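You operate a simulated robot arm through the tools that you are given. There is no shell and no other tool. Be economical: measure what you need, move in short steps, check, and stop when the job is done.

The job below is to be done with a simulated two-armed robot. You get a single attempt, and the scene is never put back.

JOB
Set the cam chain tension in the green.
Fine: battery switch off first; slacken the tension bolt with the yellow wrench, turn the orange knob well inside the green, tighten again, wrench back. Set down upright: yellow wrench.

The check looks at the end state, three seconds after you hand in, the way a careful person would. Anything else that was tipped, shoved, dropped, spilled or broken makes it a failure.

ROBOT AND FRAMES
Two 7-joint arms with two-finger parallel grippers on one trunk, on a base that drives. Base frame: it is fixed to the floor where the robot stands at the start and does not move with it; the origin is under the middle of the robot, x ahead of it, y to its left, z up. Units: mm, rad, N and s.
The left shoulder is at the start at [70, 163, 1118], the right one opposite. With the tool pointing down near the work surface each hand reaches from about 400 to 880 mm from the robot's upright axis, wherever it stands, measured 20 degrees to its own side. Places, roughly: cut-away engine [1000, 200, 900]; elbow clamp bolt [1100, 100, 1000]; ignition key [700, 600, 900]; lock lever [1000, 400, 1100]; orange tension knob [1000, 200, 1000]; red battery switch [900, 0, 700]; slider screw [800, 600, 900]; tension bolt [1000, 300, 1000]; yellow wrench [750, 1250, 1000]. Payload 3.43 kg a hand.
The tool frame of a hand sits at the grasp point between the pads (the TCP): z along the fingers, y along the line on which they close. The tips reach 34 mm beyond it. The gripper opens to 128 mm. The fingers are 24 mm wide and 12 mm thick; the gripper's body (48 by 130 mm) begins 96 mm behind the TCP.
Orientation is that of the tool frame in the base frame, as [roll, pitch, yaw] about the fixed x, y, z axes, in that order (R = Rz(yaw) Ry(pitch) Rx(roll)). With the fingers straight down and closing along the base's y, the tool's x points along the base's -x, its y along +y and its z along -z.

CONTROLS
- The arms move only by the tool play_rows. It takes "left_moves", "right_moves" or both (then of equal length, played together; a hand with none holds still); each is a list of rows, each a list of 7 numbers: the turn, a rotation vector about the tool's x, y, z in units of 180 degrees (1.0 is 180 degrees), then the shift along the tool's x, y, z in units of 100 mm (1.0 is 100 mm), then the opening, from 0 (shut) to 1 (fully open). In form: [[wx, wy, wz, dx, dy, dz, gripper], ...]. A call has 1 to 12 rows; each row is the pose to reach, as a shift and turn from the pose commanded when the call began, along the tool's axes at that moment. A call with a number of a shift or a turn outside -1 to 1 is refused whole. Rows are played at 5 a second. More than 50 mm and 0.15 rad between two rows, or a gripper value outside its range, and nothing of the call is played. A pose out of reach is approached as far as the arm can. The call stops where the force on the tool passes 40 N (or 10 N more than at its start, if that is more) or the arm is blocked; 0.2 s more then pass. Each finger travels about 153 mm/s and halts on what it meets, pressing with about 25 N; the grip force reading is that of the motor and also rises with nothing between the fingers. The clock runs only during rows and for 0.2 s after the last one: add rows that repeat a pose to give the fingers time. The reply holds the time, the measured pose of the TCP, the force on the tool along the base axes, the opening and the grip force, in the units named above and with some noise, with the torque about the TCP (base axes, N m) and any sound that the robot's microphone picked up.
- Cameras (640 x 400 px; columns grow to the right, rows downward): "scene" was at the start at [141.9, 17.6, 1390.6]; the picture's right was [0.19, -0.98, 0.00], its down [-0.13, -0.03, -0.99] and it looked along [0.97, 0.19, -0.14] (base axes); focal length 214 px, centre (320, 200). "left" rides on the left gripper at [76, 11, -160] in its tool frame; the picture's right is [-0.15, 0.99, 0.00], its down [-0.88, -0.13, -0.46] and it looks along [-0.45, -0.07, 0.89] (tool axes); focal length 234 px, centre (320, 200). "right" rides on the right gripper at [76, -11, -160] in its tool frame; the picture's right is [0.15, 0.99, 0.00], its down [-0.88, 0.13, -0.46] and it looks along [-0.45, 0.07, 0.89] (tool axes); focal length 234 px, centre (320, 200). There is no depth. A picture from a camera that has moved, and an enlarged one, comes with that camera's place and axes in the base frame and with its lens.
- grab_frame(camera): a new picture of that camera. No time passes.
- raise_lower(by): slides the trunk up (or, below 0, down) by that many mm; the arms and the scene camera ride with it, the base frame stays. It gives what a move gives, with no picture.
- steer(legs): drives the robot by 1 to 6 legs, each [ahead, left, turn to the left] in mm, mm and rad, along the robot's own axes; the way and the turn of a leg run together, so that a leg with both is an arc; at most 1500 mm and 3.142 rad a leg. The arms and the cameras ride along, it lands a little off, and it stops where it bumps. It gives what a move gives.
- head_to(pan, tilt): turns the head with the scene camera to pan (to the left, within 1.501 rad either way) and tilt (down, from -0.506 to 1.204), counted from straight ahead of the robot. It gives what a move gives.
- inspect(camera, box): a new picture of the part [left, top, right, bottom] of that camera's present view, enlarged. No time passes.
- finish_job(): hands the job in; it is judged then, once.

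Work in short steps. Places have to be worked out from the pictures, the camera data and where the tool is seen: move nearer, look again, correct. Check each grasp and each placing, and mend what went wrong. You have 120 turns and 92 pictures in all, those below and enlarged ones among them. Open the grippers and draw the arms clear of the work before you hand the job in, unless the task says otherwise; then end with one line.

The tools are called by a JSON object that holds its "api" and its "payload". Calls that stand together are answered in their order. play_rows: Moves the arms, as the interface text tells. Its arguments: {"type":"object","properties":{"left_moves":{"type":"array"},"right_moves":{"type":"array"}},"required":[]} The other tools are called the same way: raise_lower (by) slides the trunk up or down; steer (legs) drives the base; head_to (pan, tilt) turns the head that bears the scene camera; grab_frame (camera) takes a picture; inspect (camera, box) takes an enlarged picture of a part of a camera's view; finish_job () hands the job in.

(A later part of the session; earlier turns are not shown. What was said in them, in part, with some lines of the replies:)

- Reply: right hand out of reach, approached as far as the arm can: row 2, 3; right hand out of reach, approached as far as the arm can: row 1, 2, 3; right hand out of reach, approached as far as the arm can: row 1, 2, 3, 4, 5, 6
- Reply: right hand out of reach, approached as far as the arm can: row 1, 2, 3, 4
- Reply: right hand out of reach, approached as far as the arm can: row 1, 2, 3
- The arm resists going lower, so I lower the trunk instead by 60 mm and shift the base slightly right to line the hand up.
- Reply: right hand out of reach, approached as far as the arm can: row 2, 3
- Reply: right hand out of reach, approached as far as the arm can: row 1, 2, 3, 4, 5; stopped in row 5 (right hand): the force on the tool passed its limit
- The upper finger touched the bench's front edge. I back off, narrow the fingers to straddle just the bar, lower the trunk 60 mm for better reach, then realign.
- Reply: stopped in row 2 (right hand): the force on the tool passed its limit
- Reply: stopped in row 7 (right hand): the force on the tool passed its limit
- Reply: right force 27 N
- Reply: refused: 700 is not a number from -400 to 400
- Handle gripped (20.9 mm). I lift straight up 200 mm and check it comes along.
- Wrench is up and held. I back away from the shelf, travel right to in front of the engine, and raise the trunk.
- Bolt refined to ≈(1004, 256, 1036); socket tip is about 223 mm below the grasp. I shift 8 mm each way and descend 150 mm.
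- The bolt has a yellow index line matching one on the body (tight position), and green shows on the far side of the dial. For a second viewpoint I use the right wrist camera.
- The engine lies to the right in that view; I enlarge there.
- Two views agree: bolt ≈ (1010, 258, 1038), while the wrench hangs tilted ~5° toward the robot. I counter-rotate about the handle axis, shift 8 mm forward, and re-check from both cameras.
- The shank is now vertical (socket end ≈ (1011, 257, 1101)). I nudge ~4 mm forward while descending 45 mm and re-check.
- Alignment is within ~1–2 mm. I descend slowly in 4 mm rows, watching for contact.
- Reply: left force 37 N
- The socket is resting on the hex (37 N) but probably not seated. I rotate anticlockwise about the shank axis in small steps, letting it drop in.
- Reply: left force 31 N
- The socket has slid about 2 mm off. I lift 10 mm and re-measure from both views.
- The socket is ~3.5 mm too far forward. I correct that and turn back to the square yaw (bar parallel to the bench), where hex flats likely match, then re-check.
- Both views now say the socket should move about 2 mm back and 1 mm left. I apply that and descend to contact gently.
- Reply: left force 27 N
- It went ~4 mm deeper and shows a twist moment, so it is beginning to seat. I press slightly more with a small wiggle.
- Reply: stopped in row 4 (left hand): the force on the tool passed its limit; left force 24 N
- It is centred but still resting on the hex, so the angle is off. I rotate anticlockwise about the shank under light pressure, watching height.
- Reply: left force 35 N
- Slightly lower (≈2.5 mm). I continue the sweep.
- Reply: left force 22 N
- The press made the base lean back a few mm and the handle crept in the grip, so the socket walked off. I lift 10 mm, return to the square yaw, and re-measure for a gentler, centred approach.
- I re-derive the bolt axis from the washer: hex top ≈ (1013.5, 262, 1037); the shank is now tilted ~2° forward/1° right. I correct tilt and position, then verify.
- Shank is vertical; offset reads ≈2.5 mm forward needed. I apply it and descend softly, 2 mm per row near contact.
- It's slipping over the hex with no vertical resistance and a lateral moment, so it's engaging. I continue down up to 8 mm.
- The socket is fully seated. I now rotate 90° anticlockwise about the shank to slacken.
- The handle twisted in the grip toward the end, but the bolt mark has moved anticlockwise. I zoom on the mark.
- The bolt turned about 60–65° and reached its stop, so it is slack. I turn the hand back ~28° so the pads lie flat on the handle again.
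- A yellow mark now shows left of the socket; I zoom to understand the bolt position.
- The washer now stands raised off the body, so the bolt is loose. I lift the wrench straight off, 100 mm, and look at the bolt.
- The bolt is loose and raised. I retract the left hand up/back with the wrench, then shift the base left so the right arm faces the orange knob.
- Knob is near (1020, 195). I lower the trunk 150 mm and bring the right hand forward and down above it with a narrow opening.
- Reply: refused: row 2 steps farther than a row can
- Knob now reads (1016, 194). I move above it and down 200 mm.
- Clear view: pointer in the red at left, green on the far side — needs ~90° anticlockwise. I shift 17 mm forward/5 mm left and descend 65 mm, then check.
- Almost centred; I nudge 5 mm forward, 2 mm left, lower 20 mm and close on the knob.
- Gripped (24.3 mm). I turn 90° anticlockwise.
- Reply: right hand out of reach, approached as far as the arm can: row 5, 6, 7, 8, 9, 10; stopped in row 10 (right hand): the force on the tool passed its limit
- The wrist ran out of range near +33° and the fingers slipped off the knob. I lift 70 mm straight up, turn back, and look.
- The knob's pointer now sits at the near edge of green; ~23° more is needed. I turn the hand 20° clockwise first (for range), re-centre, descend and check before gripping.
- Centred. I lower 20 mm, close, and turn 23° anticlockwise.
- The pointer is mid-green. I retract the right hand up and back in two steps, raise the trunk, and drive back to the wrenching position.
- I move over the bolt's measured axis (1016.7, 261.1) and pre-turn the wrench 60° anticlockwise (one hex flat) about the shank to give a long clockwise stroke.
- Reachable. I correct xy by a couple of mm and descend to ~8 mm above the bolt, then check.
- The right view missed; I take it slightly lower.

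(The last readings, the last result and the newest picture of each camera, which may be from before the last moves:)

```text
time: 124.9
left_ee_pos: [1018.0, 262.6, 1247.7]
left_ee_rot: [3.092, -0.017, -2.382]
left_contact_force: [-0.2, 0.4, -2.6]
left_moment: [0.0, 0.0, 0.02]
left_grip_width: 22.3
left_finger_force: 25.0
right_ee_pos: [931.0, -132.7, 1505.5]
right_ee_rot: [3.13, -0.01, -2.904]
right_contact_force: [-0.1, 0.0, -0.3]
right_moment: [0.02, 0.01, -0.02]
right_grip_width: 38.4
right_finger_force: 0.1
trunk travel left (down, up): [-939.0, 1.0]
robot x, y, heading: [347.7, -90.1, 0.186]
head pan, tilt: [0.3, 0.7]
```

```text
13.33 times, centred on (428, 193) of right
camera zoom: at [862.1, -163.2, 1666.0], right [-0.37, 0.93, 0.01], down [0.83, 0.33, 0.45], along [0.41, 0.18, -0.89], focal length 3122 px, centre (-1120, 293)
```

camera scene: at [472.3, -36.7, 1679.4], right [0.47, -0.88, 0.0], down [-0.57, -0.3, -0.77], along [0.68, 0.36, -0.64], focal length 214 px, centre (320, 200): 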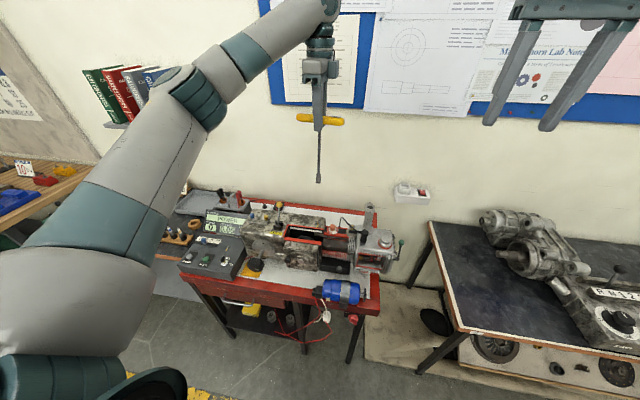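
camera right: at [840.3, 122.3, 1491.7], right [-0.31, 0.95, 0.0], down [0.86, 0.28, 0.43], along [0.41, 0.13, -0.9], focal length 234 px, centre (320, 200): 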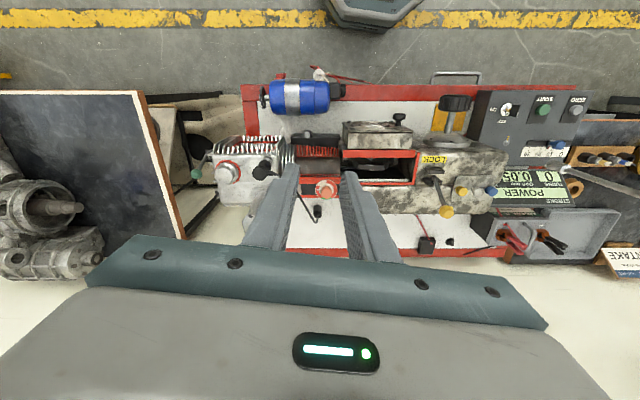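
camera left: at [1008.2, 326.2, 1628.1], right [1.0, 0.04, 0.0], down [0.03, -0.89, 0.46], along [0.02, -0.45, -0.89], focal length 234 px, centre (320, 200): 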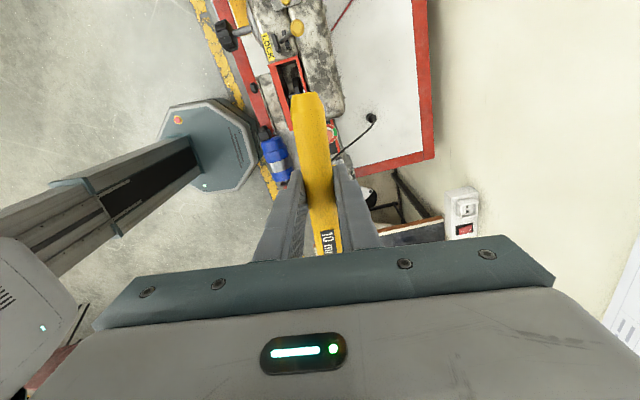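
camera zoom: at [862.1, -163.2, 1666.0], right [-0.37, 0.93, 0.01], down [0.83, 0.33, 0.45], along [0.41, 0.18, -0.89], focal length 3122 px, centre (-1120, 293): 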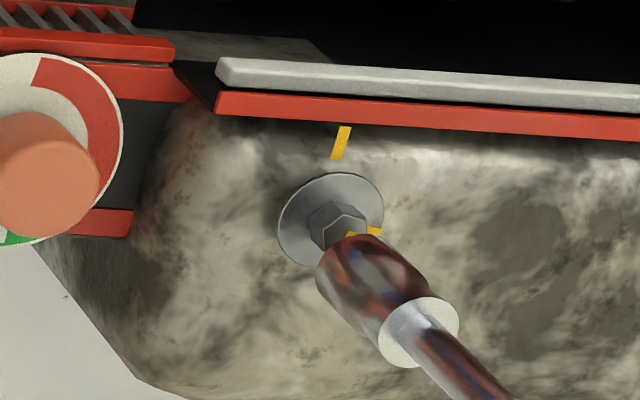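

The socket bottom is ~3 mm right of the grasp axis from a slight tilt. I correct tilt and position to the known bolt axis and descend gently, watching force.

{"api": "play_rows", "payload": {"left_moves": [[-0.0033, -0.0032, 0, 0.02, -0.002, 0, 0], [-0.0033, -0.0032, 0, 0.02, -0.004, 0.05, 0], [-0.0033, -0.0032, 0, 0.019, -0.007, 0.09, 0], [-0.0033, -0.0032, 0, 0.018, -0.008, 0.115, 0], [-0.0033, -0.0032, 0, 0.018, -0.009, 0.135, 0], [-0.0033, -0.0032, 0, 0.018, -0.01, 0.155, 0], [-0.0033, -0.0032, 0, 0.017, -0.011, 0.175, 0]]}}

```text
time: 126.5
left_ee_pos: [1015.4, 259.3, 1230.4]
left_ee_rot: [3.08, -0.007, -2.384]
left_contact_force: [0.1, 0.6, -2.2]
left_moment: [0.01, 0.06, 0.01]
left_grip_width: 22.3
left_finger_force: 25.1
right_ee_pos: [930.0, -134.0, 1505.2]
right_ee_rot: [3.132, -0.009, -2.905]
right_contact_force: [0.3, 0.0, 1.0]
right_moment: [0.02, 0.0, 0.01]
right_grip_width: 38.4
right_finger_force: 0.1
trunk travel left (down, up): [-939.0, 1.0]
robot x, y, heading: [346.6, -90.7, 0.18]
head pan, tilt: [0.3, 0.7]
```

No resistance at 1230, so it is sliding on. I go 6 mm further and look.

{"api": "play_rows", "payload": {"left_moves": [[0, 0, 0, 0, -0.001, 0.02, 0], [0, 0, 0, 0, -0.002, 0.04, 0], [0, 0, 0, 0, -0.003, 0.055, 0]]}}

{"api": "inspect", "payload": {"camera": "scene", "box": [300, 206, 340, 236]}}

```text
time: 127.3
left_ee_pos: [1015.8, 259.1, 1225.5]
left_ee_rot: [3.081, -0.007, -2.383]
left_contact_force: [0.2, -0.4, -2.1]
left_moment: [-0.02, 0.04, 0.02]
left_grip_width: 22.1
left_finger_force: 24.9
right_ee_pos: [931.1, -134.8, 1504.8]
right_ee_rot: [3.131, -0.01, -2.903]
right_contact_force: [0.1, 0.4, 0.1]
right_moment: [-0.01, 0.01, 0.0]
right_grip_width: 38.3
right_finger_force: 0.1
trunk travel left (down, up): [-939.0, 1.0]
robot x, y, heading: [350.7, -88.2, 0.181]
head pan, tilt: [0.3, 0.7]
```

```text
13.33 times, centred on (320, 221) of scene
camera zoom: at [473.5, -39.3, 1679.2], right [0.46, -0.89, 0.0], down [-0.57, -0.3, -0.76], along [0.68, 0.35, -0.64], focal length 2860 px, centre (320, -80)
```

zoom: 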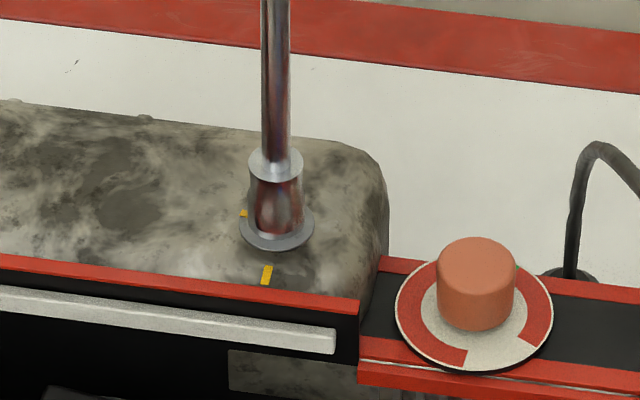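

Seated. I turn 90° clockwise about the shank to begin tightening.

{"api": "play_rows", "payload": {"left_moves": [[-0.0003, -0.0025, 0.0415, 0, 0, 0, 0], [-0.0006, -0.005, 0.083, 0, 0, 0, 0], [-0.0009, -0.0075, 0.1245, 0, 0, 0, 0], [-0.0012, -0.01, 0.166, 0, 0, 0, 0], [-0.0015, -0.0125, 0.2075, 0, 0, 0, 0], [-0.0018, -0.015, 0.249, 0, 0, 0, 0], [-0.002, -0.0175, 0.29, 0, 0, 0, 0], [-0.0023, -0.02, 0.332, 0, 0, 0, 0], [-0.0026, -0.0224, 0.373, 0, 0, 0, 0], [-0.0029, -0.025, 0.415, 0, 0, 0, 0], [-0.0032, -0.0274, 0.4565, 0, 0, 0, 0], [-0.0035, -0.03, 0.498, 0, 0, 0, 0]]}}

{"api": "inspect", "payload": {"camera": "scene", "box": [300, 206, 340, 236]}}

```text
time: 129.9
left_ee_pos: [1014.3, 258.4, 1225.3]
left_ee_rot: [3.08, -0.008, 2.329]
left_contact_force: [-1.6, 2.3, -0.8]
left_moment: [0.51, 0.38, 0.03]
left_grip_width: 22.1
left_finger_force: 25.5
right_ee_pos: [930.1, -131.7, 1505.3]
right_ee_rot: [3.13, -0.008, -2.905]
right_contact_force: [-1.1, 0.0, -1.3]
right_moment: [0.0, 0.01, 0.01]
right_grip_width: 38.3
right_finger_force: 0.1
trunk travel left (down, up): [-939.0, 1.0]
robot x, y, heading: [351.3, -87.3, 0.184]
head pan, tilt: [0.3, 0.7]
```

```text
13.33 times, centred on (320, 221) of scene
camera zoom: at [472.8, -38.6, 1679.3], right [0.46, -0.89, 0.0], down [-0.57, -0.3, -0.76], along [0.68, 0.35, -0.64], focal length 2860 px, centre (320, -80)
```

zoom: 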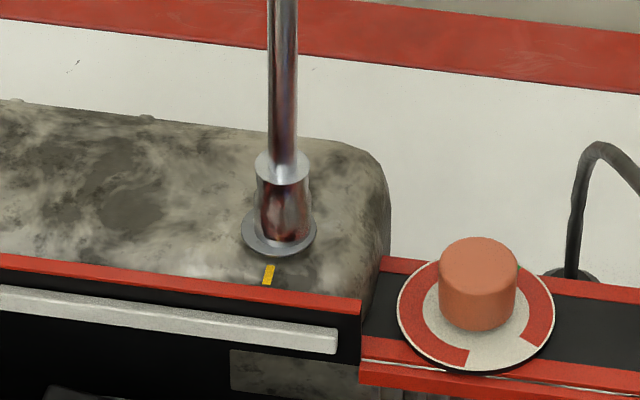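

The bolt follows (mark now hidden on the far side). I continue clockwise another ~75°, easing the small lateral offset.

{"api": "play_rows", "payload": {"left_moves": [[-0.0003, -0.0025, 0.0415, 0, 0.01, 0, 0], [-0.0006, -0.005, 0.083, 0, 0.02, 0, 0], [-0.0009, -0.0075, 0.1245, 0, 0.02, 0, 0], [-0.0012, -0.01, 0.166, 0, 0.02, 0, 0], [-0.0015, -0.0125, 0.2075, 0, 0.02, 0, 0], [-0.0018, -0.015, 0.249, 0, 0.02, 0, 0], [-0.002, -0.0175, 0.29, 0, 0.02, 0, 0], [-0.0023, -0.02, 0.332, 0, 0.02, 0, 0], [-0.0026, -0.0224, 0.373, 0, 0.02, 0, 0], [-0.0029, -0.025, 0.415, 0, 0.02, 0, 0]]}}

```text
time: 132.1
left_ee_pos: [1017.1, 260.9, 1224.6]
left_ee_rot: [3.083, -0.007, 1.023]
left_contact_force: [0.5, 0.0, -2.6]
left_moment: [-0.01, -0.01, -0.01]
left_grip_width: 22.5
left_finger_force: 25.1
right_ee_pos: [930.6, -133.2, 1504.3]
right_ee_rot: [3.13, -0.011, -2.905]
right_contact_force: [0.7, -0.5, 0.5]
right_moment: [0.02, 0.01, -0.03]
right_grip_width: 38.4
right_finger_force: 0.1
trunk travel left (down, up): [-939.0, 1.0]
robot x, y, heading: [344.8, -88.3, 0.178]
head pan, tilt: [0.3, 0.7]
```

Still turning freely and in reach (165° so far). I continue 60°.

{"api": "play_rows", "payload": {"left_moves": [[-0.0003, -0.0025, 0.0415, 0, 0, 0, 0], [-0.0006, -0.005, 0.083, 0, 0, 0, 0], [-0.0009, -0.0075, 0.1245, 0, 0, 0, 0], [-0.0012, -0.01, 0.166, 0, 0, 0, 0], [-0.0015, -0.0125, 0.2075, 0, 0, 0, 0], [-0.0018, -0.015, 0.249, 0, 0, 0, 0], [-0.002, -0.0175, 0.29, 0, 0, 0, 0], [-0.0023, -0.02, 0.332, 0, 0, 0, 0]]}}

{"api": "inspect", "payload": {"camera": "scene", "box": [300, 206, 340, 236]}}

```text
time: 133.9
left_ee_pos: [1018.0, 261.3, 1225.2]
left_ee_rot: [3.083, -0.006, -0.018]
left_contact_force: [0.1, 0.0, -2.7]
left_moment: [-0.02, 0.02, 1.25]
left_grip_width: 26.7
left_finger_force: 24.9
right_ee_pos: [930.9, -131.9, 1506.0]
right_ee_rot: [3.13, -0.011, -2.904]
right_contact_force: [0.1, 1.1, -0.5]
right_moment: [0.0, 0.0, -0.01]
right_grip_width: 38.4
right_finger_force: 0.1
trunk travel left (down, up): [-939.0, 1.0]
robot x, y, heading: [347.0, -90.4, 0.186]
head pan, tilt: [0.3, 0.7]
```

```text
13.33 times, centred on (320, 221) of scene
camera zoom: at [473.6, -39.2, 1679.2], right [0.46, -0.89, 0.0], down [-0.57, -0.3, -0.76], along [0.68, 0.35, -0.64], focal length 2860 px, centre (320, -80)
```

zoom: 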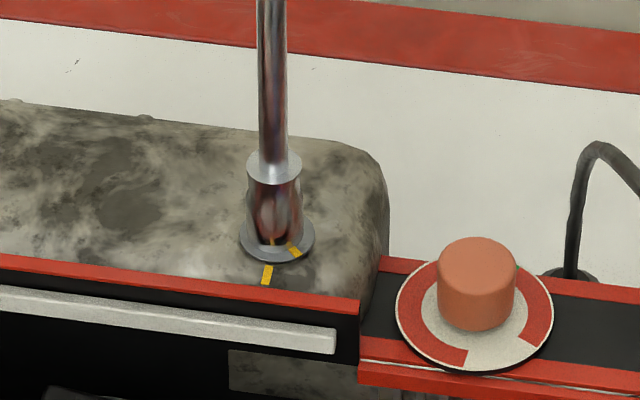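

The bolt is biting: washer nearly down, mark approaching the index, torque 1.25 N·m. I continue clockwise 45°.

{"api": "play_rows", "payload": {"left_moves": [[-0.0003, -0.0025, 0.0415, 0, 0, 0, 0], [-0.0006, -0.005, 0.083, 0, 0, 0, 0], [-0.0009, -0.0075, 0.1245, 0, 0, 0, 0], [-0.0012, -0.01, 0.166, 0, 0, 0, 0], [-0.0015, -0.0125, 0.2075, 0, 0, 0, 0], [-0.0018, -0.015, 0.249, 0, 0, 0, 0], [-0.0018, -0.015, 0.249, 0, 0, 0, 0]]}}

{"api": "inspect", "payload": {"camera": "scene", "box": [290, 166, 350, 236]}}

```text
time: 135.5
left_ee_pos: [1016.6, 260.2, 1224.8]
left_ee_rot: [3.082, -0.006, -0.41]
left_contact_force: [-0.5, 0.3, -2.7]
left_moment: [-0.03, 0.0, 0.01]
left_grip_width: 22.6
left_finger_force: 24.9
left hand out of reach, approached as far as the arm can: row 4, 5, 6, 7
right_ee_pos: [931.3, -131.8, 1505.9]
right_ee_rot: [3.131, -0.008, -2.903]
right_contact_force: [-0.2, -0.9, 0.7]
right_moment: [0.0, -0.01, 0.02]
right_grip_width: 38.4
right_finger_force: 0.1
trunk travel left (down, up): [-939.0, 1.0]
robot x, y, heading: [347.2, -87.6, 0.181]
head pan, tilt: [0.3, 0.7]
```

```text
5.71 times, centred on (320, 201) of scene
camera zoom: at [473.0, -39.3, 1679.3], right [0.46, -0.89, 0.0], down [-0.57, -0.3, -0.76], along [0.68, 0.35, -0.64], focal length 1226 px, centre (320, 194)
```

zoom: 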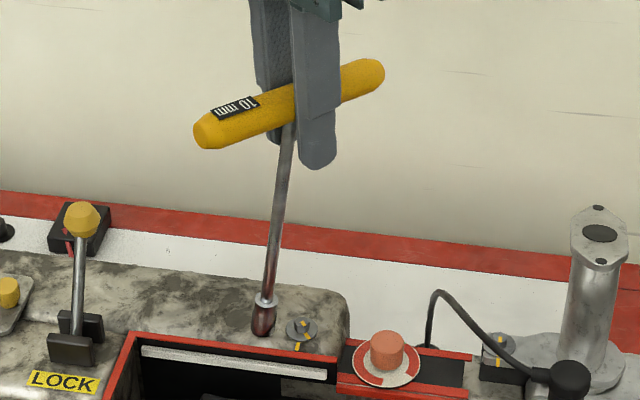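

The wrist reached its limit and the socket popped off the bolt, tilting the wrench. I lift 80 mm and then inspect the bolt.

{"api": "play_rows", "payload": {"left_moves": [[0, 0, 0, 0, 0, -0.2, 0], [0, 0, 0, 0, 0, -0.5, 0], [0, 0, 0, 0, 0, -0.8, 0], [0, 0, 0, 0, 0, -0.8, 0]]}}

{"api": "inspect", "payload": {"camera": "scene", "box": [296, 196, 340, 232]}}

```text
time: 136.5
left_ee_pos: [1018.1, 264.5, 1273.0]
left_ee_rot: [3.082, -0.005, -0.405]
left_contact_force: [0.6, -0.7, -2.4]
left_moment: [-0.03, 0.0, 0.0]
left_grip_width: 22.4
left_finger_force: 24.7
left hand out of reach, approached as far as the arm can: row 3, 4
right_ee_pos: [930.9, -132.8, 1505.1]
right_ee_rot: [3.13, -0.012, -2.904]
right_contact_force: [0.9, -0.3, 0.0]
right_moment: [0.01, -0.05, -0.02]
right_grip_width: 38.4
right_finger_force: 0.1
trunk travel left (down, up): [-939.0, 1.0]
robot x, y, heading: [345.7, -88.5, 0.181]
head pan, tilt: [0.3, 0.7]
```

```text
11.11 times, centred on (318, 214) of scene
camera zoom: at [474.0, -39.1, 1679.2], right [0.46, -0.89, 0.0], down [-0.57, -0.3, -0.76], along [0.68, 0.35, -0.64], focal length 2383 px, centre (342, 44)
```

zoom: 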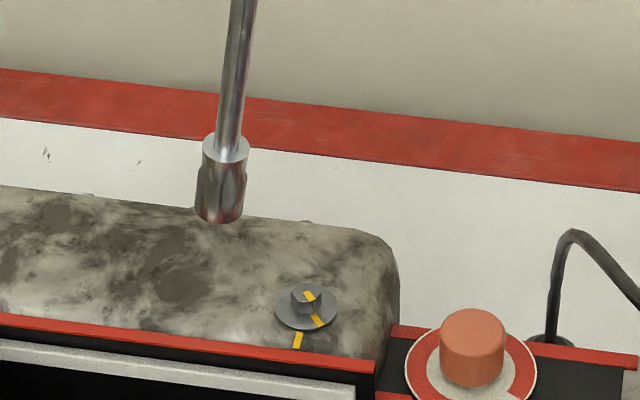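

The bolt is down, with the mark ~40° short of the index, so one more stroke is needed. First I straighten the wrench (tilted ~6°/5° in the hand), then I'll swing back to a yaw that fits the hex.

{"api": "play_rows", "payload": {"left_moves": [[-0.0132, 0.0163, 0, 0, 0, 0, 0], [-0.0264, 0.0326, 0, 0, 0, 0, 0], [-0.0264, 0.0326, 0, 0, 0, 0, 0]]}}

```text
time: 137.3
left_ee_pos: [1017.1, 265.1, 1272.8]
left_ee_rot: [3.081, -0.005, -0.405]
left_contact_force: [0.9, -0.7, -2.8]
left_moment: [0.0, -0.07, -0.03]
left_grip_width: 22.4
left_finger_force: 24.9
left hand out of reach, approached as far as the arm can: row 1, 2, 3
right_ee_pos: [931.2, -131.9, 1506.1]
right_ee_rot: [3.13, -0.009, -2.906]
right_contact_force: [0.4, -1.3, -0.6]
right_moment: [-0.01, -0.03, 0.05]
right_grip_width: 38.5
right_finger_force: 0.0
trunk travel left (down, up): [-939.0, 1.0]
robot x, y, heading: [348.9, -90.4, 0.187]
head pan, tilt: [0.3, 0.7]
```

At this wrist limit it can't move; I first swing the hand back anticlockwise 90° while lifting slightly.

{"api": "play_rows", "payload": {"left_moves": [[0.0003, 0.0025, -0.0415, 0, 0, 0, 0], [0.0006, 0.005, -0.083, 0, 0, 0, 0], [0.0009, 0.0075, -0.1245, 0, 0, 0, 0], [0.0012, 0.01, -0.166, 0, 0, -0.1, 0], [0.0015, 0.0125, -0.2075, 0, 0, -0.2, 0], [0.0018, 0.015, -0.249, 0, 0, -0.3, 0], [0.002, 0.0175, -0.29, 0, 0, -0.3, 0], [0.0023, 0.02, -0.332, 0, 0, -0.3, 0], [0.0026, 0.0224, -0.373, 0, 0, -0.3, 0], [0.0029, 0.025, -0.415, 0, 0, -0.3, 0], [0.0032, 0.0274, -0.4565, 0, 0, -0.3, 0], [0.0035, 0.03, -0.498, 0, 0, -0.3, 0]]}}

```text
time: 139.9
left_ee_pos: [1019.1, 266.9, 1303.4]
left_ee_rot: [3.081, -0.007, 1.166]
left_contact_force: [-0.4, 0.5, -2.9]
left_moment: [0.02, -0.02, -0.03]
left_grip_width: 22.6
left_finger_force: 24.9
right_ee_pos: [931.0, -132.9, 1504.4]
right_ee_rot: [3.131, -0.011, -2.904]
right_contact_force: [0.3, -0.2, 0.3]
right_moment: [-0.01, 0.01, 0.01]
right_grip_width: 38.4
right_finger_force: 0.0
trunk travel left (down, up): [-939.0, 1.0]
robot x, y, heading: [346.4, -91.4, 0.18]
head pan, tilt: [0.3, 0.7]
```

Now at yaw 1.17. I rotate on to 2.50, then apply the tilt correction.

{"api": "play_rows", "payload": {"left_moves": [[0.0003, 0.0025, -0.0424, 0, 0, 0, 0], [0.0006, 0.005, -0.0848, 0, 0, 0, 0], [0.0009, 0.0075, -0.127, 0, 0, 0, 0], [0.0012, 0.01, -0.1696, 0, 0, 0, 0], [0.0015, 0.0125, -0.212, 0, 0, 0, 0], [0.0018, 0.015, -0.2544, 0, 0, 0, 0], [0.002, 0.0178, -0.297, 0, 0, 0, 0], [0.0023, 0.02, -0.339, 0, 0, 0, 0], [0.0026, 0.023, -0.3816, 0, 0, 0, 0], [0.0029, 0.0255, -0.424, 0, 0, 0, 0]]}}

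{"api": "play_rows", "payload": {"left_moves": [[-0.0132, 0.0163, 0, 0, 0, 0, 0], [-0.0264, 0.0326, 0, 0, 0, 0, 0], [-0.0264, 0.0326, 0, 0, 0, 0, 0]]}}

{"api": "inspect", "payload": {"camera": "scene", "box": [292, 160, 348, 232]}}

```text
time: 142.1
left_ee_pos: [1017.9, 265.7, 1304.2]
left_ee_rot: [3.082, -0.009, 2.501]
left_contact_force: [-0.2, 0.2, -2.1]
left_moment: [0.03, 0.01, 0.02]
left_grip_width: 22.5
left_finger_force: 25.2
right_ee_pos: [930.7, -134.1, 1505.1]
right_ee_rot: [3.131, -0.01, -2.905]
right_contact_force: [0.7, -1.5, -0.8]
right_moment: [-0.01, 0.0, -0.01]
right_grip_width: 38.5
right_finger_force: 0.1
trunk travel left (down, up): [-939.0, 1.0]
robot x, y, heading: [346.9, -86.5, 0.186]
head pan, tilt: [0.3, 0.7]
```

```text
time: 142.9
left_ee_pos: [1018.1, 266.6, 1303.3]
left_ee_rot: [2.999, -0.11, 2.507]
left_contact_force: [-0.4, 0.6, -1.9]
left_moment: [0.03, -0.01, 0.02]
left_grip_width: 22.4
left_finger_force: 24.7
right_ee_pos: [931.4, -132.3, 1506.0]
right_ee_rot: [3.131, -0.009, -2.903]
right_contact_force: [0.4, 0.0, 0.3]
right_moment: [-0.02, 0.01, -0.01]
right_grip_width: 38.4
right_finger_force: 0.1
trunk travel left (down, up): [-939.0, 1.0]
robot x, y, heading: [347.7, -89.1, 0.182]
head pan, tilt: [0.3, 0.7]
```

```text
5.56 times, centred on (320, 196) of scene
camera zoom: at [473.5, -38.8, 1679.2], right [0.46, -0.89, 0.0], down [-0.57, -0.3, -0.76], along [0.68, 0.35, -0.64], focal length 1192 px, centre (320, 222)
```

zoom: 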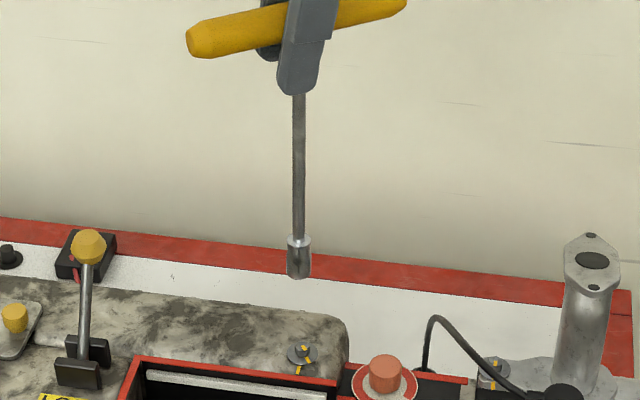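

The shank is vertical again in this view. I move over the bolt axis and descend to hover ~8 mm above the hex, then check both views.

{"api": "play_rows", "payload": {"left_moves": [[0, 0, 0, -0.02, -0.04, 0.2, 0], [0, 0, 0, -0.04, -0.08, 0.4, 0], [0, 0, 0, -0.06, -0.122, 0.575, 0], [0, 0, 0, -0.06, -0.122, 0.575, 0]]}}

{"api": "inspect", "payload": {"camera": "scene", "box": [300, 200, 340, 230]}}

{"api": "inspect", "payload": {"camera": "right", "box": [404, 178, 452, 208]}}

```text
time: 143.9
left_ee_pos: [1013.5, 263.6, 1243.8]
left_ee_rot: [2.997, -0.111, 2.508]
left_contact_force: [0.4, 0.0, -1.8]
left_moment: [0.01, 0.02, 0.02]
left_grip_width: 22.6
left_finger_force: 25.3
right_ee_pos: [931.2, -134.0, 1505.9]
right_ee_rot: [3.132, -0.01, -2.904]
right_contact_force: [-0.5, 0.0, 1.2]
right_moment: [-0.04, 0.02, 0.0]
right_grip_width: 38.3
right_finger_force: 0.1
trunk travel left (down, up): [-939.0, 1.0]
robot x, y, heading: [347.4, -88.8, 0.189]
head pan, tilt: [0.3, 0.7]
```

```text
13.33 times, centred on (320, 215) of scene
camera zoom: at [473.3, -39.5, 1679.3], right [0.46, -0.89, 0.0], down [-0.57, -0.3, -0.76], along [0.68, 0.35, -0.64], focal length 2860 px, centre (320, 0)
```

zoom: 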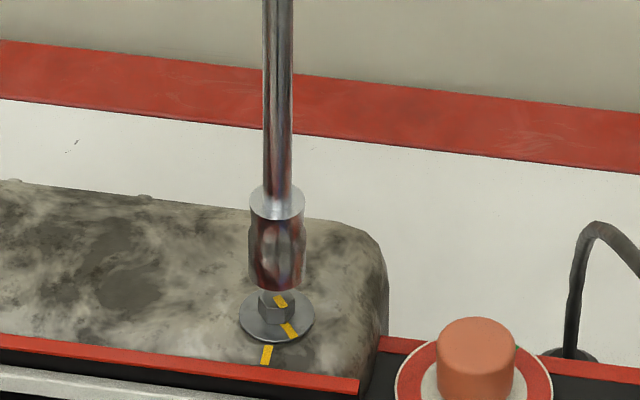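

```text
13.33 times, centred on (428, 193) of right
camera zoom: at [861.8, -163.4, 1666.1], right [-0.37, 0.93, 0.01], down [0.83, 0.33, 0.45], along [0.41, 0.18, -0.89], focal length 3122 px, centre (-1120, 293)
```

zoom: 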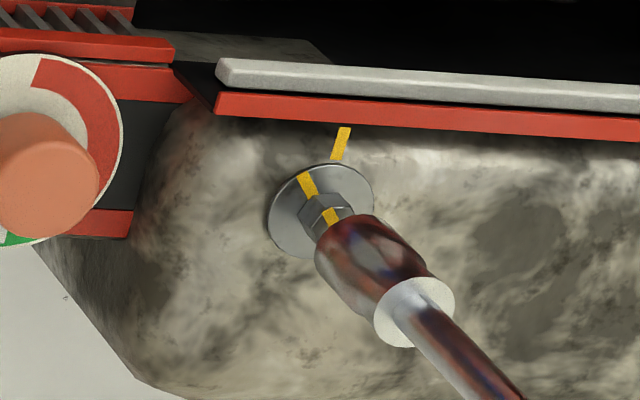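

Everything lines up within ~1 mm and the mark is 42° short. I descend straight down 19 mm gently.

{"api": "play_rows", "payload": {"left_moves": [[0, 0, 0, -0.0055, -0.007, 0.05, 0], [0, 0, 0, -0.0088, -0.0113, 0.079, 0], [0, 0, 0, -0.011, -0.014, 0.098, 0], [0, 0, 0, -0.0132, -0.017, 0.118, 0], [0, 0, 0, -0.0154, -0.02, 0.138, 0], [0, 0, 0, -0.018, -0.023, 0.16, 0], [0, 0, 0, -0.0209, -0.0268, 0.187, 0]]}}

```text
time: 145.5
left_ee_pos: [1016.0, 264.5, 1226.4]
left_ee_rot: [2.998, -0.11, 2.508]
left_contact_force: [-0.4, 0.0, -2.2]
left_moment: [0.0, 0.05, 0.01]
left_grip_width: 22.1
left_finger_force: 25.5
right_ee_pos: [930.9, -132.9, 1505.1]
right_ee_rot: [3.132, -0.01, -2.904]
right_contact_force: [0.3, 0.5, 0.2]
right_moment: [0.05, -0.03, 0.01]
right_grip_width: 38.4
right_finger_force: 0.1
trunk travel left (down, up): [-939.0, 1.0]
robot x, y, heading: [349.0, -88.8, 0.184]
head pan, tilt: [0.3, 0.7]
```

Seated without resistance. I press 2 mm and turn 45° clockwise.

{"api": "play_rows", "payload": {"left_moves": [[0, 0, 0, -0.002, -0.003, 0.02, 0], [-0.0046, -0.0059, 0.041, -0.002, -0.003, 0.02, 0], [-0.0091, -0.0117, 0.0817, -0.002, -0.003, 0.02, 0], [-0.0137, -0.0176, 0.1225, -0.002, -0.003, 0.02, 0], [-0.0182, -0.0234, 0.1633, -0.002, -0.003, 0.02, 0], [-0.0228, -0.0293, 0.204, -0.002, -0.003, 0.02, 0], [-0.0273, -0.0352, 0.245, -0.002, -0.003, 0.02, 0]]}}

```text
time: 147.1
left_ee_pos: [1015.2, 264.1, 1224.6]
left_ee_rot: [2.996, -0.111, 1.726]
left_contact_force: [0.2, 0.6, -1.4]
left_moment: [-0.01, 0.01, 2.5]
left_grip_width: 38.5
left_finger_force: 25.2
right_ee_pos: [930.8, -132.1, 1505.3]
right_ee_rot: [3.129, -0.009, -2.904]
right_contact_force: [0.5, -0.4, -0.4]
right_moment: [0.01, -0.01, -0.02]
right_grip_width: 38.5
right_finger_force: 0.0
trunk travel left (down, up): [-939.0, 1.0]
robot x, y, heading: [347.0, -87.7, 0.184]
head pan, tilt: [0.3, 0.7]
```

Torque is 2.5 N·m with the handle skewed in the pads, so it's tightening hard. I continue 25° more and look.

{"api": "play_rows", "payload": {"left_moves": [[-0.0038, -0.005, 0.034, 0, 0, 0, 0], [-0.0076, -0.0098, 0.068, 0, 0, 0, 0], [-0.0114, -0.0147, 0.102, 0, 0, 0, 0], [-0.0152, -0.0196, 0.137, 0, 0, 0, 0]]}}

{"api": "inspect", "payload": {"camera": "scene", "box": [296, 166, 344, 234]}}

```text
time: 148.1
left_ee_pos: [1015.3, 263.1, 1223.9]
left_ee_rot: [2.998, -0.111, 1.29]
left_contact_force: [0.2, 0.5, -0.8]
left_moment: [-0.12, 0.05, 3.65]
left_grip_width: 44.4
left_finger_force: 24.8
right_ee_pos: [930.6, -132.6, 1505.0]
right_ee_rot: [3.129, -0.01, -2.903]
right_contact_force: [-0.2, -0.1, -0.6]
right_moment: [-0.02, 0.03, -0.01]
right_grip_width: 38.4
right_finger_force: 0.1
trunk travel left (down, up): [-939.0, 1.0]
robot x, y, heading: [345.5, -89.1, 0.183]
head pan, tilt: [0.3, 0.7]
```

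```text
5.88 times, centred on (320, 200) of scene
camera zoom: at [472.9, -39.4, 1679.3], right [0.46, -0.89, 0.0], down [-0.57, -0.3, -0.76], along [0.68, 0.35, -0.64], focal length 1262 px, centre (320, 200)
```

zoom: 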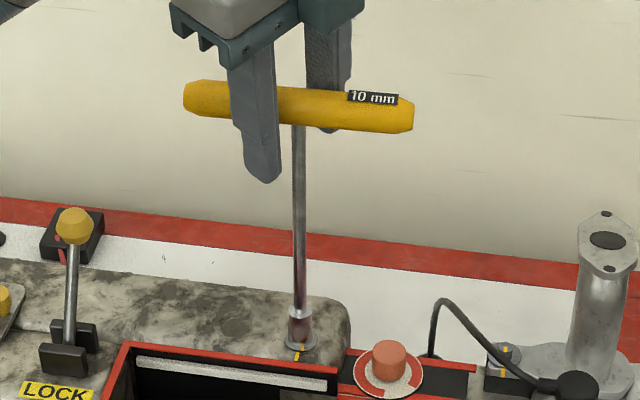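

The marks look nearly aligned at 3.65 N·m. I zoom once on the marks to confirm.

{"api": "inspect", "payload": {"camera": "scene", "box": [306, 214, 330, 232]}}

```text
16.00 times, centred on (318, 223) of scene
camera zoom: at [472.9, -39.4, 1679.3], right [0.46, -0.89, 0.0], down [-0.57, -0.3, -0.76], along [0.68, 0.35, -0.64], focal length 3432 px, centre (352, -168)
```

zoom: 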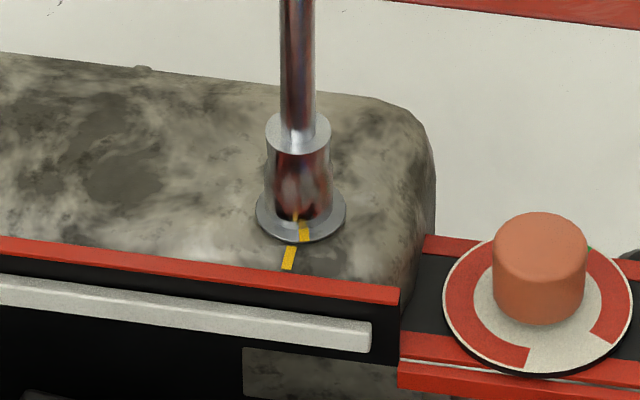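

About 14° remains. I continue clockwise ~24° more in small rows (the handle lags elastically).

{"api": "play_rows", "payload": {"left_moves": [[-0.0038, -0.005, 0.034, 0, 0, 0, 0], [-0.0076, -0.0098, 0.068, 0, 0, 0, 0], [-0.0114, -0.0147, 0.102, 0, 0, 0, 0], [-0.0145, -0.0187, 0.13, 0, 0, 0, 0], [-0.0145, -0.0187, 0.13, 0, 0, 0, 0]]}}

```text
time: 149.3
left_ee_pos: [1014.3, 263.9, 1223.7]
left_ee_rot: [3.0, -0.112, 0.878]
left_contact_force: [-1.5, -1.9, 1.8]
left_moment: [-0.13, 0.18, 4.98]
left_grip_width: 48.9
left_finger_force: 24.9
right_ee_pos: [931.4, -131.9, 1506.1]
right_ee_rot: [3.131, -0.009, -2.903]
right_contact_force: [0.9, -1.5, -1.1]
right_moment: [0.02, -0.04, -0.02]
right_grip_width: 38.6
right_finger_force: 0.0
trunk travel left (down, up): [-939.0, 1.0]
robot x, y, heading: [346.7, -87.8, 0.181]
head pan, tilt: [0.3, 0.7]
```

Torque is now 5 N·m and by the lag estimate the bolt is at its index. I unwind the hand 40° anticlockwise so the pads sit flat on the handle again.

{"api": "play_rows", "payload": {"left_moves": [[0.0038, 0.005, -0.034, 0, 0, 0, 0], [0.0076, 0.0098, -0.068, 0, 0, 0, 0], [0.0114, 0.0147, -0.102, 0, 0, 0, 0], [0.0152, 0.0196, -0.137, 0, 0, 0, 0], [0.019, 0.0244, -0.17, 0, 0, 0, 0], [0.0228, 0.0293, -0.204, 0, 0, 0, 0], [0.0245, 0.0315, -0.219, 0, 0, 0, 0], [0.0245, 0.0315, -0.219, 0, 0, 0, 0]]}}

```text
time: 151.1
left_ee_pos: [1014.5, 263.6, 1223.8]
left_ee_rot: [2.999, -0.112, 1.573]
left_contact_force: [1.0, -2.0, 0.4]
left_moment: [-0.43, -0.21, 0.4]
left_grip_width: 28.5
left_finger_force: 24.5
right_ee_pos: [929.8, -133.1, 1504.7]
right_ee_rot: [3.132, -0.009, -2.907]
right_contact_force: [0.4, -0.2, -0.1]
right_moment: [0.02, 0.01, 0.0]
right_grip_width: 38.5
right_finger_force: 0.0
trunk travel left (down, up): [-939.0, 1.0]
robot x, y, heading: [347.8, -88.2, 0.175]
head pan, tilt: [0.3, 0.7]
```

Still ~13° of skew. I unwind that too, then lift straight off.

{"api": "play_rows", "payload": {"left_moves": [[0.0038, 0.005, -0.034, 0, 0, 0, 0], [0.0078, 0.01, -0.07, 0, 0, 0, 0], [0.0078, 0.01, -0.07, 0, 0, 0, 0]]}}

{"api": "play_rows", "payload": {"left_moves": [[0, 0, 0, 0.011, 0.014, -0.098, 0], [0, 0, 0, 0.022, 0.028, -0.197, 0], [0, 0, 0, 0.055, 0.07, -0.49, 0], [0, 0, 0, 0.088, 0.113, -0.787, 0], [0, 0, 0, 0.11, 0.141, -0.984, 0]]}}

{"api": "inspect", "payload": {"camera": "scene", "box": [296, 196, 344, 232]}}

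```text
time: 151.9
left_ee_pos: [1015.7, 263.6, 1223.9]
left_ee_rot: [2.998, -0.111, 1.798]
left_contact_force: [0.6, -1.0, -1.3]
left_moment: [-0.29, -0.22, 0.22]
left_grip_width: 23.0
left_finger_force: 24.8
right_ee_pos: [931.2, -133.1, 1506.3]
right_ee_rot: [3.132, -0.01, -2.905]
right_contact_force: [0.6, -0.2, -0.3]
right_moment: [0.0, -0.03, 0.01]
right_grip_width: 38.5
right_finger_force: 0.0
trunk travel left (down, up): [-939.0, 1.0]
robot x, y, heading: [344.0, -89.3, 0.183]
head pan, tilt: [0.3, 0.7]
```

```text
time: 153.1
left_ee_pos: [1017.9, 263.2, 1323.6]
left_ee_rot: [2.998, -0.111, 1.795]
left_contact_force: [0.0, 0.4, -2.3]
left_moment: [0.0, 0.03, 0.02]
left_grip_width: 22.6
left_finger_force: 24.3
right_ee_pos: [930.1, -133.0, 1505.0]
right_ee_rot: [3.131, -0.008, -2.904]
right_contact_force: [0.3, -0.1, -0.4]
right_moment: [-0.02, 0.02, 0.0]
right_grip_width: 38.1
right_finger_force: 0.1
trunk travel left (down, up): [-939.0, 1.0]
robot x, y, heading: [345.9, -89.5, 0.183]
head pan, tilt: [0.3, 0.7]
```

```text
11.11 times, centred on (320, 214) of scene
camera zoom: at [473.1, -39.4, 1679.2], right [0.46, -0.89, 0.0], down [-0.57, -0.3, -0.76], along [0.68, 0.35, -0.64], focal length 2383 px, centre (320, 44)
```

zoom: 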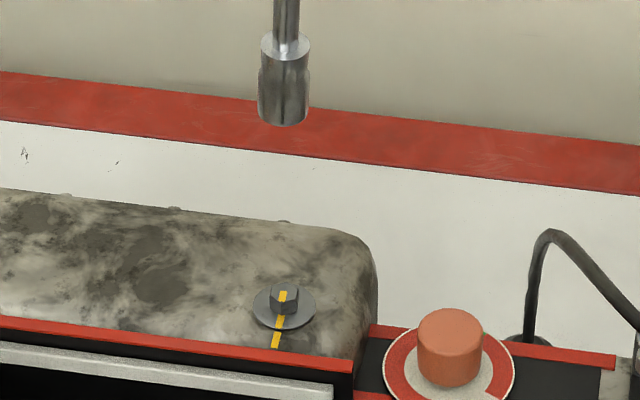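

The marks are aligned: bolt tight. Now I lift a bit more, back away, and travel to the wrench stand with the base.

{"api": "play_rows", "payload": {"left_moves": [[0, 0, 0, 0.04, 0.05, -0.35, 0], [0, 0, 0, 0.08, 0.1, -0.7, 0]]}}

{"api": "steer", "payload": {"legs": [[-365, 0, 0], [0, 950, 0], [0, 0, 0.118], [150, 0, 0]]}}

```text
time: 153.7
left_ee_pos: [1014.8, 261.6, 1396.0]
left_ee_rot: [2.998, -0.113, 1.796]
left_contact_force: [0.0, -0.9, -1.9]
left_moment: [0.01, -0.03, 0.03]
left_grip_width: 22.6
left_finger_force: 25.5
right_ee_pos: [929.2, -134.1, 1505.9]
right_ee_rot: [3.131, -0.009, -2.903]
right_contact_force: [-0.6, 0.0, -0.5]
right_moment: [0.01, -0.01, -0.01]
right_grip_width: 38.3
right_finger_force: 0.1
trunk travel left (down, up): [-939.0, 1.0]
robot x, y, heading: [349.0, -90.0, 0.18]
head pan, tilt: [0.3, 0.7]
```

```text
time: 162.2
left_ee_pos: [580.5, 1287.9, 1396.6]
left_ee_rot: [2.996, -0.109, 1.918]
left_contact_force: [0.4, -0.4, -2.0]
left_moment: [-0.02, -0.04, -0.01]
left_grip_width: 22.8
left_finger_force: 25.0
right_ee_pos: [543.1, 882.6, 1506.3]
right_ee_rot: [3.133, -0.007, -2.781]
right_contact_force: [0.2, -0.7, -0.2]
right_moment: [-0.01, -0.02, 0.0]
right_grip_width: 38.2
right_finger_force: 0.0
trunk travel left (down, up): [-939.0, 1.0]
robot x, y, heading: [-39.4, 856.6, 0.301]
head pan, tilt: [0.3, 0.7]
```

I drive the remaining offset, lower the trunk 150 mm, and aim the head at the stand.

{"api": "steer", "payload": {"legs": [[60, -56, 0]]}}

{"api": "raise_lower", "payload": {"by": -100}}

{"api": "head_to", "payload": {"pan": 0.35, "tilt": 0.7}}

```text
time: 163.3
left_ee_pos: [644.6, 1256.8, 1398.7]
left_ee_rot: [2.994, -0.103, 1.922]
left_contact_force: [-0.9, 0.7, -2.9]
left_moment: [-0.04, -0.09, 0.02]
left_grip_width: 22.5
left_finger_force: 25.1
right_ee_pos: [607.9, 853.5, 1508.7]
right_ee_rot: [3.136, -0.004, -2.781]
right_contact_force: [-1.0, 1.1, 0.7]
right_moment: [-0.09, -0.15, 0.03]
right_grip_width: 38.2
right_finger_force: 0.0
trunk travel left (down, up): [-939.0, 1.0]
robot x, y, heading: [36.7, 820.4, 0.304]
head pan, tilt: [0.3, 0.7]
```

```text
time: 164.6
left_ee_pos: [652.6, 1254.6, 1295.8]
left_ee_rot: [2.998, -0.11, 1.921]
left_contact_force: [-0.9, 0.5, -1.8]
left_moment: [-0.01, 0.01, 0.0]
left_grip_width: 22.7
left_finger_force: 24.6
right_ee_pos: [616.7, 849.1, 1407.1]
right_ee_rot: [3.131, -0.008, -2.778]
right_contact_force: [-0.8, 0.2, 0.0]
right_moment: [0.0, -0.02, -0.04]
right_grip_width: 38.5
right_finger_force: 0.1
trunk travel left (down, up): [-839.0, 101.0]
robot x, y, heading: [36.3, 820.7, 0.304]
head pan, tilt: [0.3, 0.7]
```

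```text
time: 165.2
left_ee_pos: [654.8, 1253.7, 1295.8]
left_ee_rot: [2.998, -0.112, 1.921]
left_contact_force: [0.4, 0.6, -1.9]
left_moment: [0.0, 0.02, 0.01]
left_grip_width: 22.6
left_finger_force: 25.0
right_ee_pos: [618.2, 848.1, 1405.8]
right_ee_rot: [3.13, -0.009, -2.778]
right_contact_force: [0.1, -0.2, 0.7]
right_moment: [-0.04, 0.0, 0.02]
right_grip_width: 38.3
right_finger_force: 0.1
trunk travel left (down, up): [-839.0, 101.0]
robot x, y, heading: [34.6, 819.6, 0.304]
head pan, tilt: [0.351, 0.7]
```

I fix the yaw by −0.05 rad and descend 90 mm to where the socket enters between the uprights, then take a picture.

{"api": "play_rows", "payload": {"left_moves": [[-0.0017, -0.0022, 0.0154, 0, 0, 0, 0], [-0.0017, -0.0022, 0.0154, -0.037, -0.046, 0.29, 0], [-0.0017, -0.0022, 0.0154, -0.075, -0.092, 0.588, 0], [-0.0017, -0.0022, 0.0154, -0.112, -0.138, 0.882, 0], [-0.0017, -0.0022, 0.0154, -0.112, -0.138, 0.882, 0]]}}

{"api": "inspect", "payload": {"camera": "scene", "box": [255, 135, 385, 255]}}

```text
time: 166.4
left_ee_pos: [652.2, 1250.2, 1204.9]
left_ee_rot: [2.999, -0.11, 1.872]
left_contact_force: [0.6, 0.2, -3.1]
left_moment: [0.0, 0.01, 0.0]
left_grip_width: 22.7
left_finger_force: 25.4
right_ee_pos: [618.3, 848.1, 1406.8]
right_ee_rot: [3.132, -0.008, -2.781]
right_contact_force: [0.1, 0.1, 0.1]
right_moment: [-0.02, 0.0, 0.01]
right_grip_width: 38.3
right_finger_force: 0.0
trunk travel left (down, up): [-839.0, 101.0]
robot x, y, heading: [35.1, 819.9, 0.304]
head pan, tilt: [0.351, 0.7]
```

```text
3.33 times, centred on (320, 195) of scene
camera zoom: at [150.3, 888.0, 1579.3], right [0.61, -0.79, 0.0], down [-0.51, -0.39, -0.76], along [0.61, 0.47, -0.64], focal length 715 px, centre (320, 217)
```

zoom: 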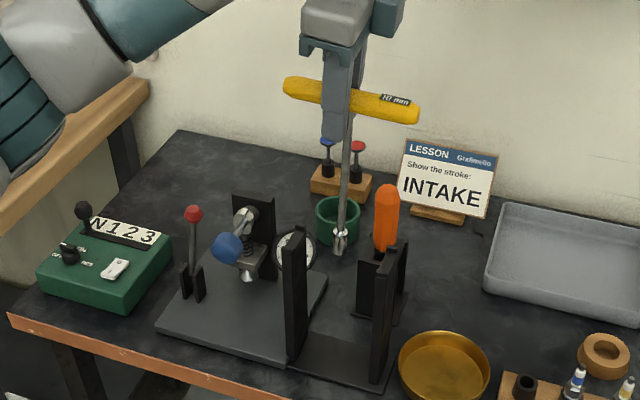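

The wrench leans ~2° and the handle has slid ~11 mm along the pads. I correct the lean, shift the hand 10 mm left so the shank is over the stand's centre, and descend 85 mm.

{"api": "play_rows", "payload": {"left_moves": [[0, -0.006, 0, 0.05, 0.011, 0.007, 0], [0, -0.011, 0, 0.095, 0.022, 0.014, 0], [0, -0.011, 0, 0.058, -0.02, 0.3, 0], [0, -0.011, 0, 0.03, -0.06, 0.6, 0], [0, -0.011, 0, 0.001, -0.098, 0.85, 0], [0, -0.011, 0, 0.001, -0.098, 0.85, 0]]}}

```text
time: 167.8
left_ee_pos: [653.7, 1261.9, 1120.5]
left_ee_rot: [2.999, -0.076, 1.866]
left_contact_force: [0.3, -0.5, -1.7]
left_moment: [0.08, 0.02, 0.01]
left_grip_width: 22.5
left_finger_force: 25.2
right_ee_pos: [618.3, 848.1, 1405.2]
right_ee_rot: [3.131, -0.008, -2.78]
right_contact_force: [-0.6, 0.5, -0.3]
right_moment: [0.01, 0.01, 0.03]
right_grip_width: 38.4
right_finger_force: 0.1
trunk travel left (down, up): [-839.0, 101.0]
robot x, y, heading: [33.6, 823.6, 0.303]
head pan, tilt: [0.351, 0.7]
```

I descend another 80 mm to just above the uprights and use the final picture to check.

{"api": "play_rows", "payload": {"left_moves": [[0, 0, 0, -0.03, -0.05, 0.3, 0], [0, 0, 0, -0.055, -0.1, 0.55, 0], [0, 0, 0, -0.074, -0.138, 0.785, 0], [0, 0, 0, -0.074, -0.138, 0.785, 0]]}}

{"api": "inspect", "payload": {"camera": "scene", "box": [290, 170, 370, 250]}}

```text
time: 168.8
left_ee_pos: [652.1, 1259.6, 1040.2]
left_ee_rot: [2.999, -0.077, 1.867]
left_contact_force: [0.6, 0.0, -2.2]
left_moment: [-0.01, 0.0, -0.02]
left_grip_width: 22.7
left_finger_force: 24.8
right_ee_pos: [618.2, 849.3, 1406.1]
right_ee_rot: [3.132, -0.009, -2.782]
right_contact_force: [-1.0, 0.3, 1.1]
right_moment: [0.03, 0.02, 0.0]
right_grip_width: 38.6
right_finger_force: 0.0
trunk travel left (down, up): [-839.0, 101.0]
robot x, y, heading: [32.5, 820.2, 0.309]
head pan, tilt: [0.351, 0.7]
```

```text
5.00 times, centred on (330, 210) of scene
camera zoom: at [150.6, 888.2, 1579.3], right [0.61, -0.79, 0.0], down [-0.51, -0.39, -0.76], along [0.61, 0.47, -0.64], focal length 1072 px, centre (270, 150)
```

zoom: 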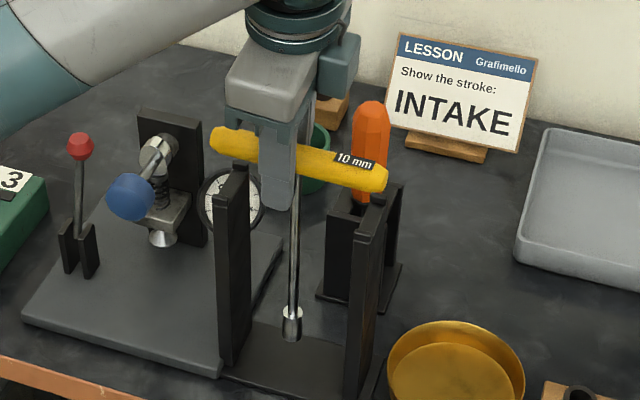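

The handle needs ~4 mm to the right and 1–2 mm forward to sit on both uprights. I apply that and lower 24 mm.

{"api": "play_rows", "payload": {"left_moves": [[0, 0, 0, -0.04, 0.014, 0, 0], [0, 0, 0, -0.046, 0.003, 0.079, 0], [0, 0, 0, -0.051, -0.007, 0.148, 0], [0, 0, 0, -0.055, -0.014, 0.197, 0], [0, 0, 0, -0.058, -0.02, 0.237, 0], [0, 0, 0, -0.058, -0.02, 0.237, 0]]}}

```text
time: 170.2
left_ee_pos: [653.4, 1257.0, 1016.3]
left_ee_rot: [3.0, -0.077, 1.867]
left_contact_force: [0.0, 0.3, -2.6]
left_moment: [0.04, 0.02, -0.01]
left_grip_width: 22.6
left_finger_force: 25.4
right_ee_pos: [618.3, 849.7, 1406.5]
right_ee_rot: [3.132, -0.008, -2.78]
right_contact_force: [0.9, 0.6, 0.7]
right_moment: [-0.04, 0.03, -0.01]
right_grip_width: 38.3
right_finger_force: 0.0
trunk travel left (down, up): [-839.0, 101.0]
robot x, y, heading: [33.9, 820.2, 0.303]
head pan, tilt: [0.351, 0.7]
```

No contact yet. I lower in 2 mm rows until the handle touches the uprights.

{"api": "play_rows", "payload": {"left_moves": [[0, 0, 0, -0.0015, -0.003, 0.02, 0], [0, 0, 0, -0.003, -0.0057, 0.04, 0], [0, 0, 0, -0.0046, -0.0085, 0.06, 0], [0, 0, 0, -0.006, -0.0113, 0.079, 0], [0, 0, 0, -0.006, -0.0113, 0.079, 0]]}}

```text
time: 171.4
left_ee_pos: [652.9, 1257.2, 1007.8]
left_ee_rot: [2.996, -0.076, 1.867]
left_contact_force: [-0.6, 0.6, 1.1]
left_moment: [-0.17, -0.05, 0.06]
left_grip_width: 22.5
left_finger_force: 24.9
right_ee_pos: [617.0, 848.9, 1405.7]
right_ee_rot: [3.131, -0.008, -2.78]
right_contact_force: [0.0, 0.0, 0.4]
right_moment: [-0.01, -0.02, 0.03]
right_grip_width: 38.4
right_finger_force: 0.2
trunk travel left (down, up): [-839.0, 101.0]
robot x, y, heading: [35.2, 824.7, 0.304]
head pan, tilt: [0.351, 0.7]
```

Weight is being taken up at 1008 mm, just as predicted. I lower 2 mm more to settle both ends.

{"api": "play_rows", "payload": {"left_moves": [[0, 0, 0, -0.0008, -0.0014, 0.01, 0], [0, 0, 0, -0.0015, -0.003, 0.02, 0], [0, 0, 0, -0.0015, -0.003, 0.02, 0]]}}

```text
time: 172.2
left_ee_pos: [653.0, 1257.2, 1009.0]
left_ee_rot: [2.994, -0.077, 1.868]
left_contact_force: [3.6, 3.7, 13.7]
left_moment: [-0.66, -0.2, 0.16]
left_grip_width: 22.4
left_finger_force: 24.9
right_ee_pos: [616.7, 848.4, 1406.9]
right_ee_rot: [3.131, -0.006, -2.78]
right_contact_force: [0.4, 0.4, -0.4]
right_moment: [0.02, -0.03, 0.05]
right_grip_width: 38.4
right_finger_force: 0.2
trunk travel left (down, up): [-839.0, 101.0]
robot x, y, heading: [36.3, 820.5, 0.306]
head pan, tilt: [0.351, 0.7]
```

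The moment shows only the right end is touching. I tip the left end down slightly (~1.7°) until the load evens out.

{"api": "play_rows", "payload": {"left_moves": [[0, -0.003, 0, 0, 0, 0, 0], [0, -0.006, 0, 0, 0, 0, 0], [0, -0.0095, 0, 0, 0, 0, 0], [0, -0.0095, 0, 0, 0, 0, 0]]}}

```text
time: 173.2
left_ee_pos: [653.6, 1255.7, 1008.2]
left_ee_rot: [2.999, -0.048, 1.864]
left_contact_force: [6.5, 7.2, 19.5]
left_moment: [0.38, 0.12, -0.1]
left_grip_width: 22.5
left_finger_force: 25.5
right_ee_pos: [616.1, 847.3, 1405.8]
right_ee_rot: [3.131, -0.007, -2.78]
right_contact_force: [-0.3, 0.6, 0.6]
right_moment: [0.01, -0.02, 0.03]
right_grip_width: 38.3
right_finger_force: 0.1
trunk travel left (down, up): [-839.0, 101.0]
robot x, y, heading: [35.3, 820.3, 0.307]
head pan, tilt: [0.351, 0.7]
```

Both ends now carry load and it is laterally located. I open slowly and then lift straight up.

{"api": "play_rows", "payload": {"left_moves": [[0, 0, 0, 0, 0, 0, 0.2], [0, 0, 0, 0, 0, 0, 0.25], [0, 0, 0, 0, 0, 0, 0.35], [0, 0, 0, 0, 0, 0, 0.45], [0, 0, 0, 0, 0, 0, 0.45]]}}

```text
time: 174.4
left_ee_pos: [653.5, 1256.2, 1005.9]
left_ee_rot: [2.998, -0.045, 1.864]
left_contact_force: [0.4, -0.9, -0.6]
left_moment: [-0.03, 0.02, 0.0]
left_grip_width: 57.5
left_finger_force: 0.1
right_ee_pos: [616.9, 849.2, 1406.5]
right_ee_rot: [3.13, -0.008, -2.78]
right_contact_force: [0.5, 0.3, -0.1]
right_moment: [-0.02, -0.01, 0.01]
right_grip_width: 38.2
right_finger_force: 0.0
trunk travel left (down, up): [-839.0, 101.0]
robot x, y, heading: [31.9, 822.8, 0.307]
head pan, tilt: [0.351, 0.7]
```

Released cleanly with no residual force. I back out along the finger axis, then clear upward.

{"api": "play_rows", "payload": {"left_moves": [[0, 0, 0, 0, 0, -0.2, 0.45], [0, 0, 0, 0, 0, -0.45, 0.45], [0, 0, 0, 0, 0, -0.7, 0.45], [0, 0, 0, 0, 0, -1, 0.5]]}}

{"api": "play_rows", "payload": {"left_moves": [[0, 0, 0, 0, 0, -0.35, 0.5], [0, 0, 0, 0, 0, -0.7, 0.5], [0, 0, 0, 0, 0, -1, 1]]}}

{"api": "grab_frame", "payload": {"camera": "scene"}}

```text
time: 175.4
left_ee_pos: [640.5, 1245.7, 1106.4]
left_ee_rot: [2.999, -0.047, 1.864]
left_contact_force: [0.7, -1.0, 0.0]
left_moment: [0.01, 0.01, 0.0]
left_grip_width: 64.1
left_finger_force: 0.0
right_ee_pos: [617.6, 849.6, 1405.8]
right_ee_rot: [3.131, -0.005, -2.78]
right_contact_force: [0.2, -0.3, -0.1]
right_moment: [0.0, 0.01, -0.01]
right_grip_width: 38.1
right_finger_force: 0.0
trunk travel left (down, up): [-839.0, 101.0]
robot x, y, heading: [34.4, 822.9, 0.307]
head pan, tilt: [0.351, 0.7]
```

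```text
time: 176.2
left_ee_pos: [628.0, 1237.7, 1204.2]
left_ee_rot: [2.996, -0.047, 1.862]
left_contact_force: [-0.2, 0.4, -0.5]
left_moment: [-0.03, -0.01, 0.0]
left_grip_width: 128.2
left_finger_force: 0.0
right_ee_pos: [617.3, 847.3, 1406.9]
right_ee_rot: [3.132, -0.008, -2.78]
right_contact_force: [0.0, -0.7, 0.8]
right_moment: [-0.03, -0.01, 0.0]
right_grip_width: 38.2
right_finger_force: 0.0
trunk travel left (down, up): [-839.0, 101.0]
robot x, y, heading: [35.7, 821.6, 0.3]
head pan, tilt: [0.351, 0.7]
```

```text
refused: no pictures are left
```

No pictures remain; the forces show a clean release. I back the base away and open the right gripper before handing in.

{"api": "steer", "payload": {"legs": [[-250, 0, 0]]}}

{"api": "play_rows", "payload": {"right_moves": [[0, 0, 0, 0, 0, 0, 0.7], [0, 0, 0, 0, 0, 0, 1], [0, 0, 0, 0, 0, 0, 1]]}}

{"api": "finish_job", "payload": {}}

```text
time: 178.1
left_ee_pos: [394.3, 1162.3, 1202.2]
left_ee_rot: [3.0, -0.046, 1.859]
left_contact_force: [0.4, 0.6, 0.4]
left_moment: [-0.01, 0.0, -0.01]
left_grip_width: 127.5
left_finger_force: 0.0
right_ee_pos: [383.4, 773.6, 1404.7]
right_ee_rot: [3.132, -0.011, -2.783]
right_contact_force: [-0.1, 0.2, -0.1]
right_moment: [-0.01, 0.03, -0.01]
right_grip_width: 38.4
right_finger_force: 0.0
trunk travel left (down, up): [-839.0, 101.0]
robot x, y, heading: [-200.4, 743.0, 0.303]
head pan, tilt: [0.351, 0.7]
```

```text
time: 178.9
left_ee_pos: [391.9, 1161.0, 1204.9]
left_ee_rot: [2.998, -0.046, 1.857]
left_contact_force: [-0.5, 0.0, 0.1]
left_moment: [-0.01, -0.01, 0.02]
left_grip_width: 128.3
left_finger_force: 0.1
right_ee_pos: [380.1, 772.8, 1406.3]
right_ee_rot: [3.132, -0.008, -2.784]
right_contact_force: [0.2, 0.0, -0.1]
right_moment: [-0.02, -0.04, -0.03]
right_grip_width: 128.1
right_finger_force: 0.1
trunk travel left (down, up): [-839.0, 101.0]
robot x, y, heading: [-202.1, 750.6, 0.305]
head pan, tilt: [0.351, 0.7]
```

```text
The job is handed in.
```

I handed the job in with the battery switch off, the tension knob mid-green and the bolt tightened back to its index mark; the wrench is back on its stand, but I had no pictures left to confirm it sits upright, only a clean release with no force left on the hand.
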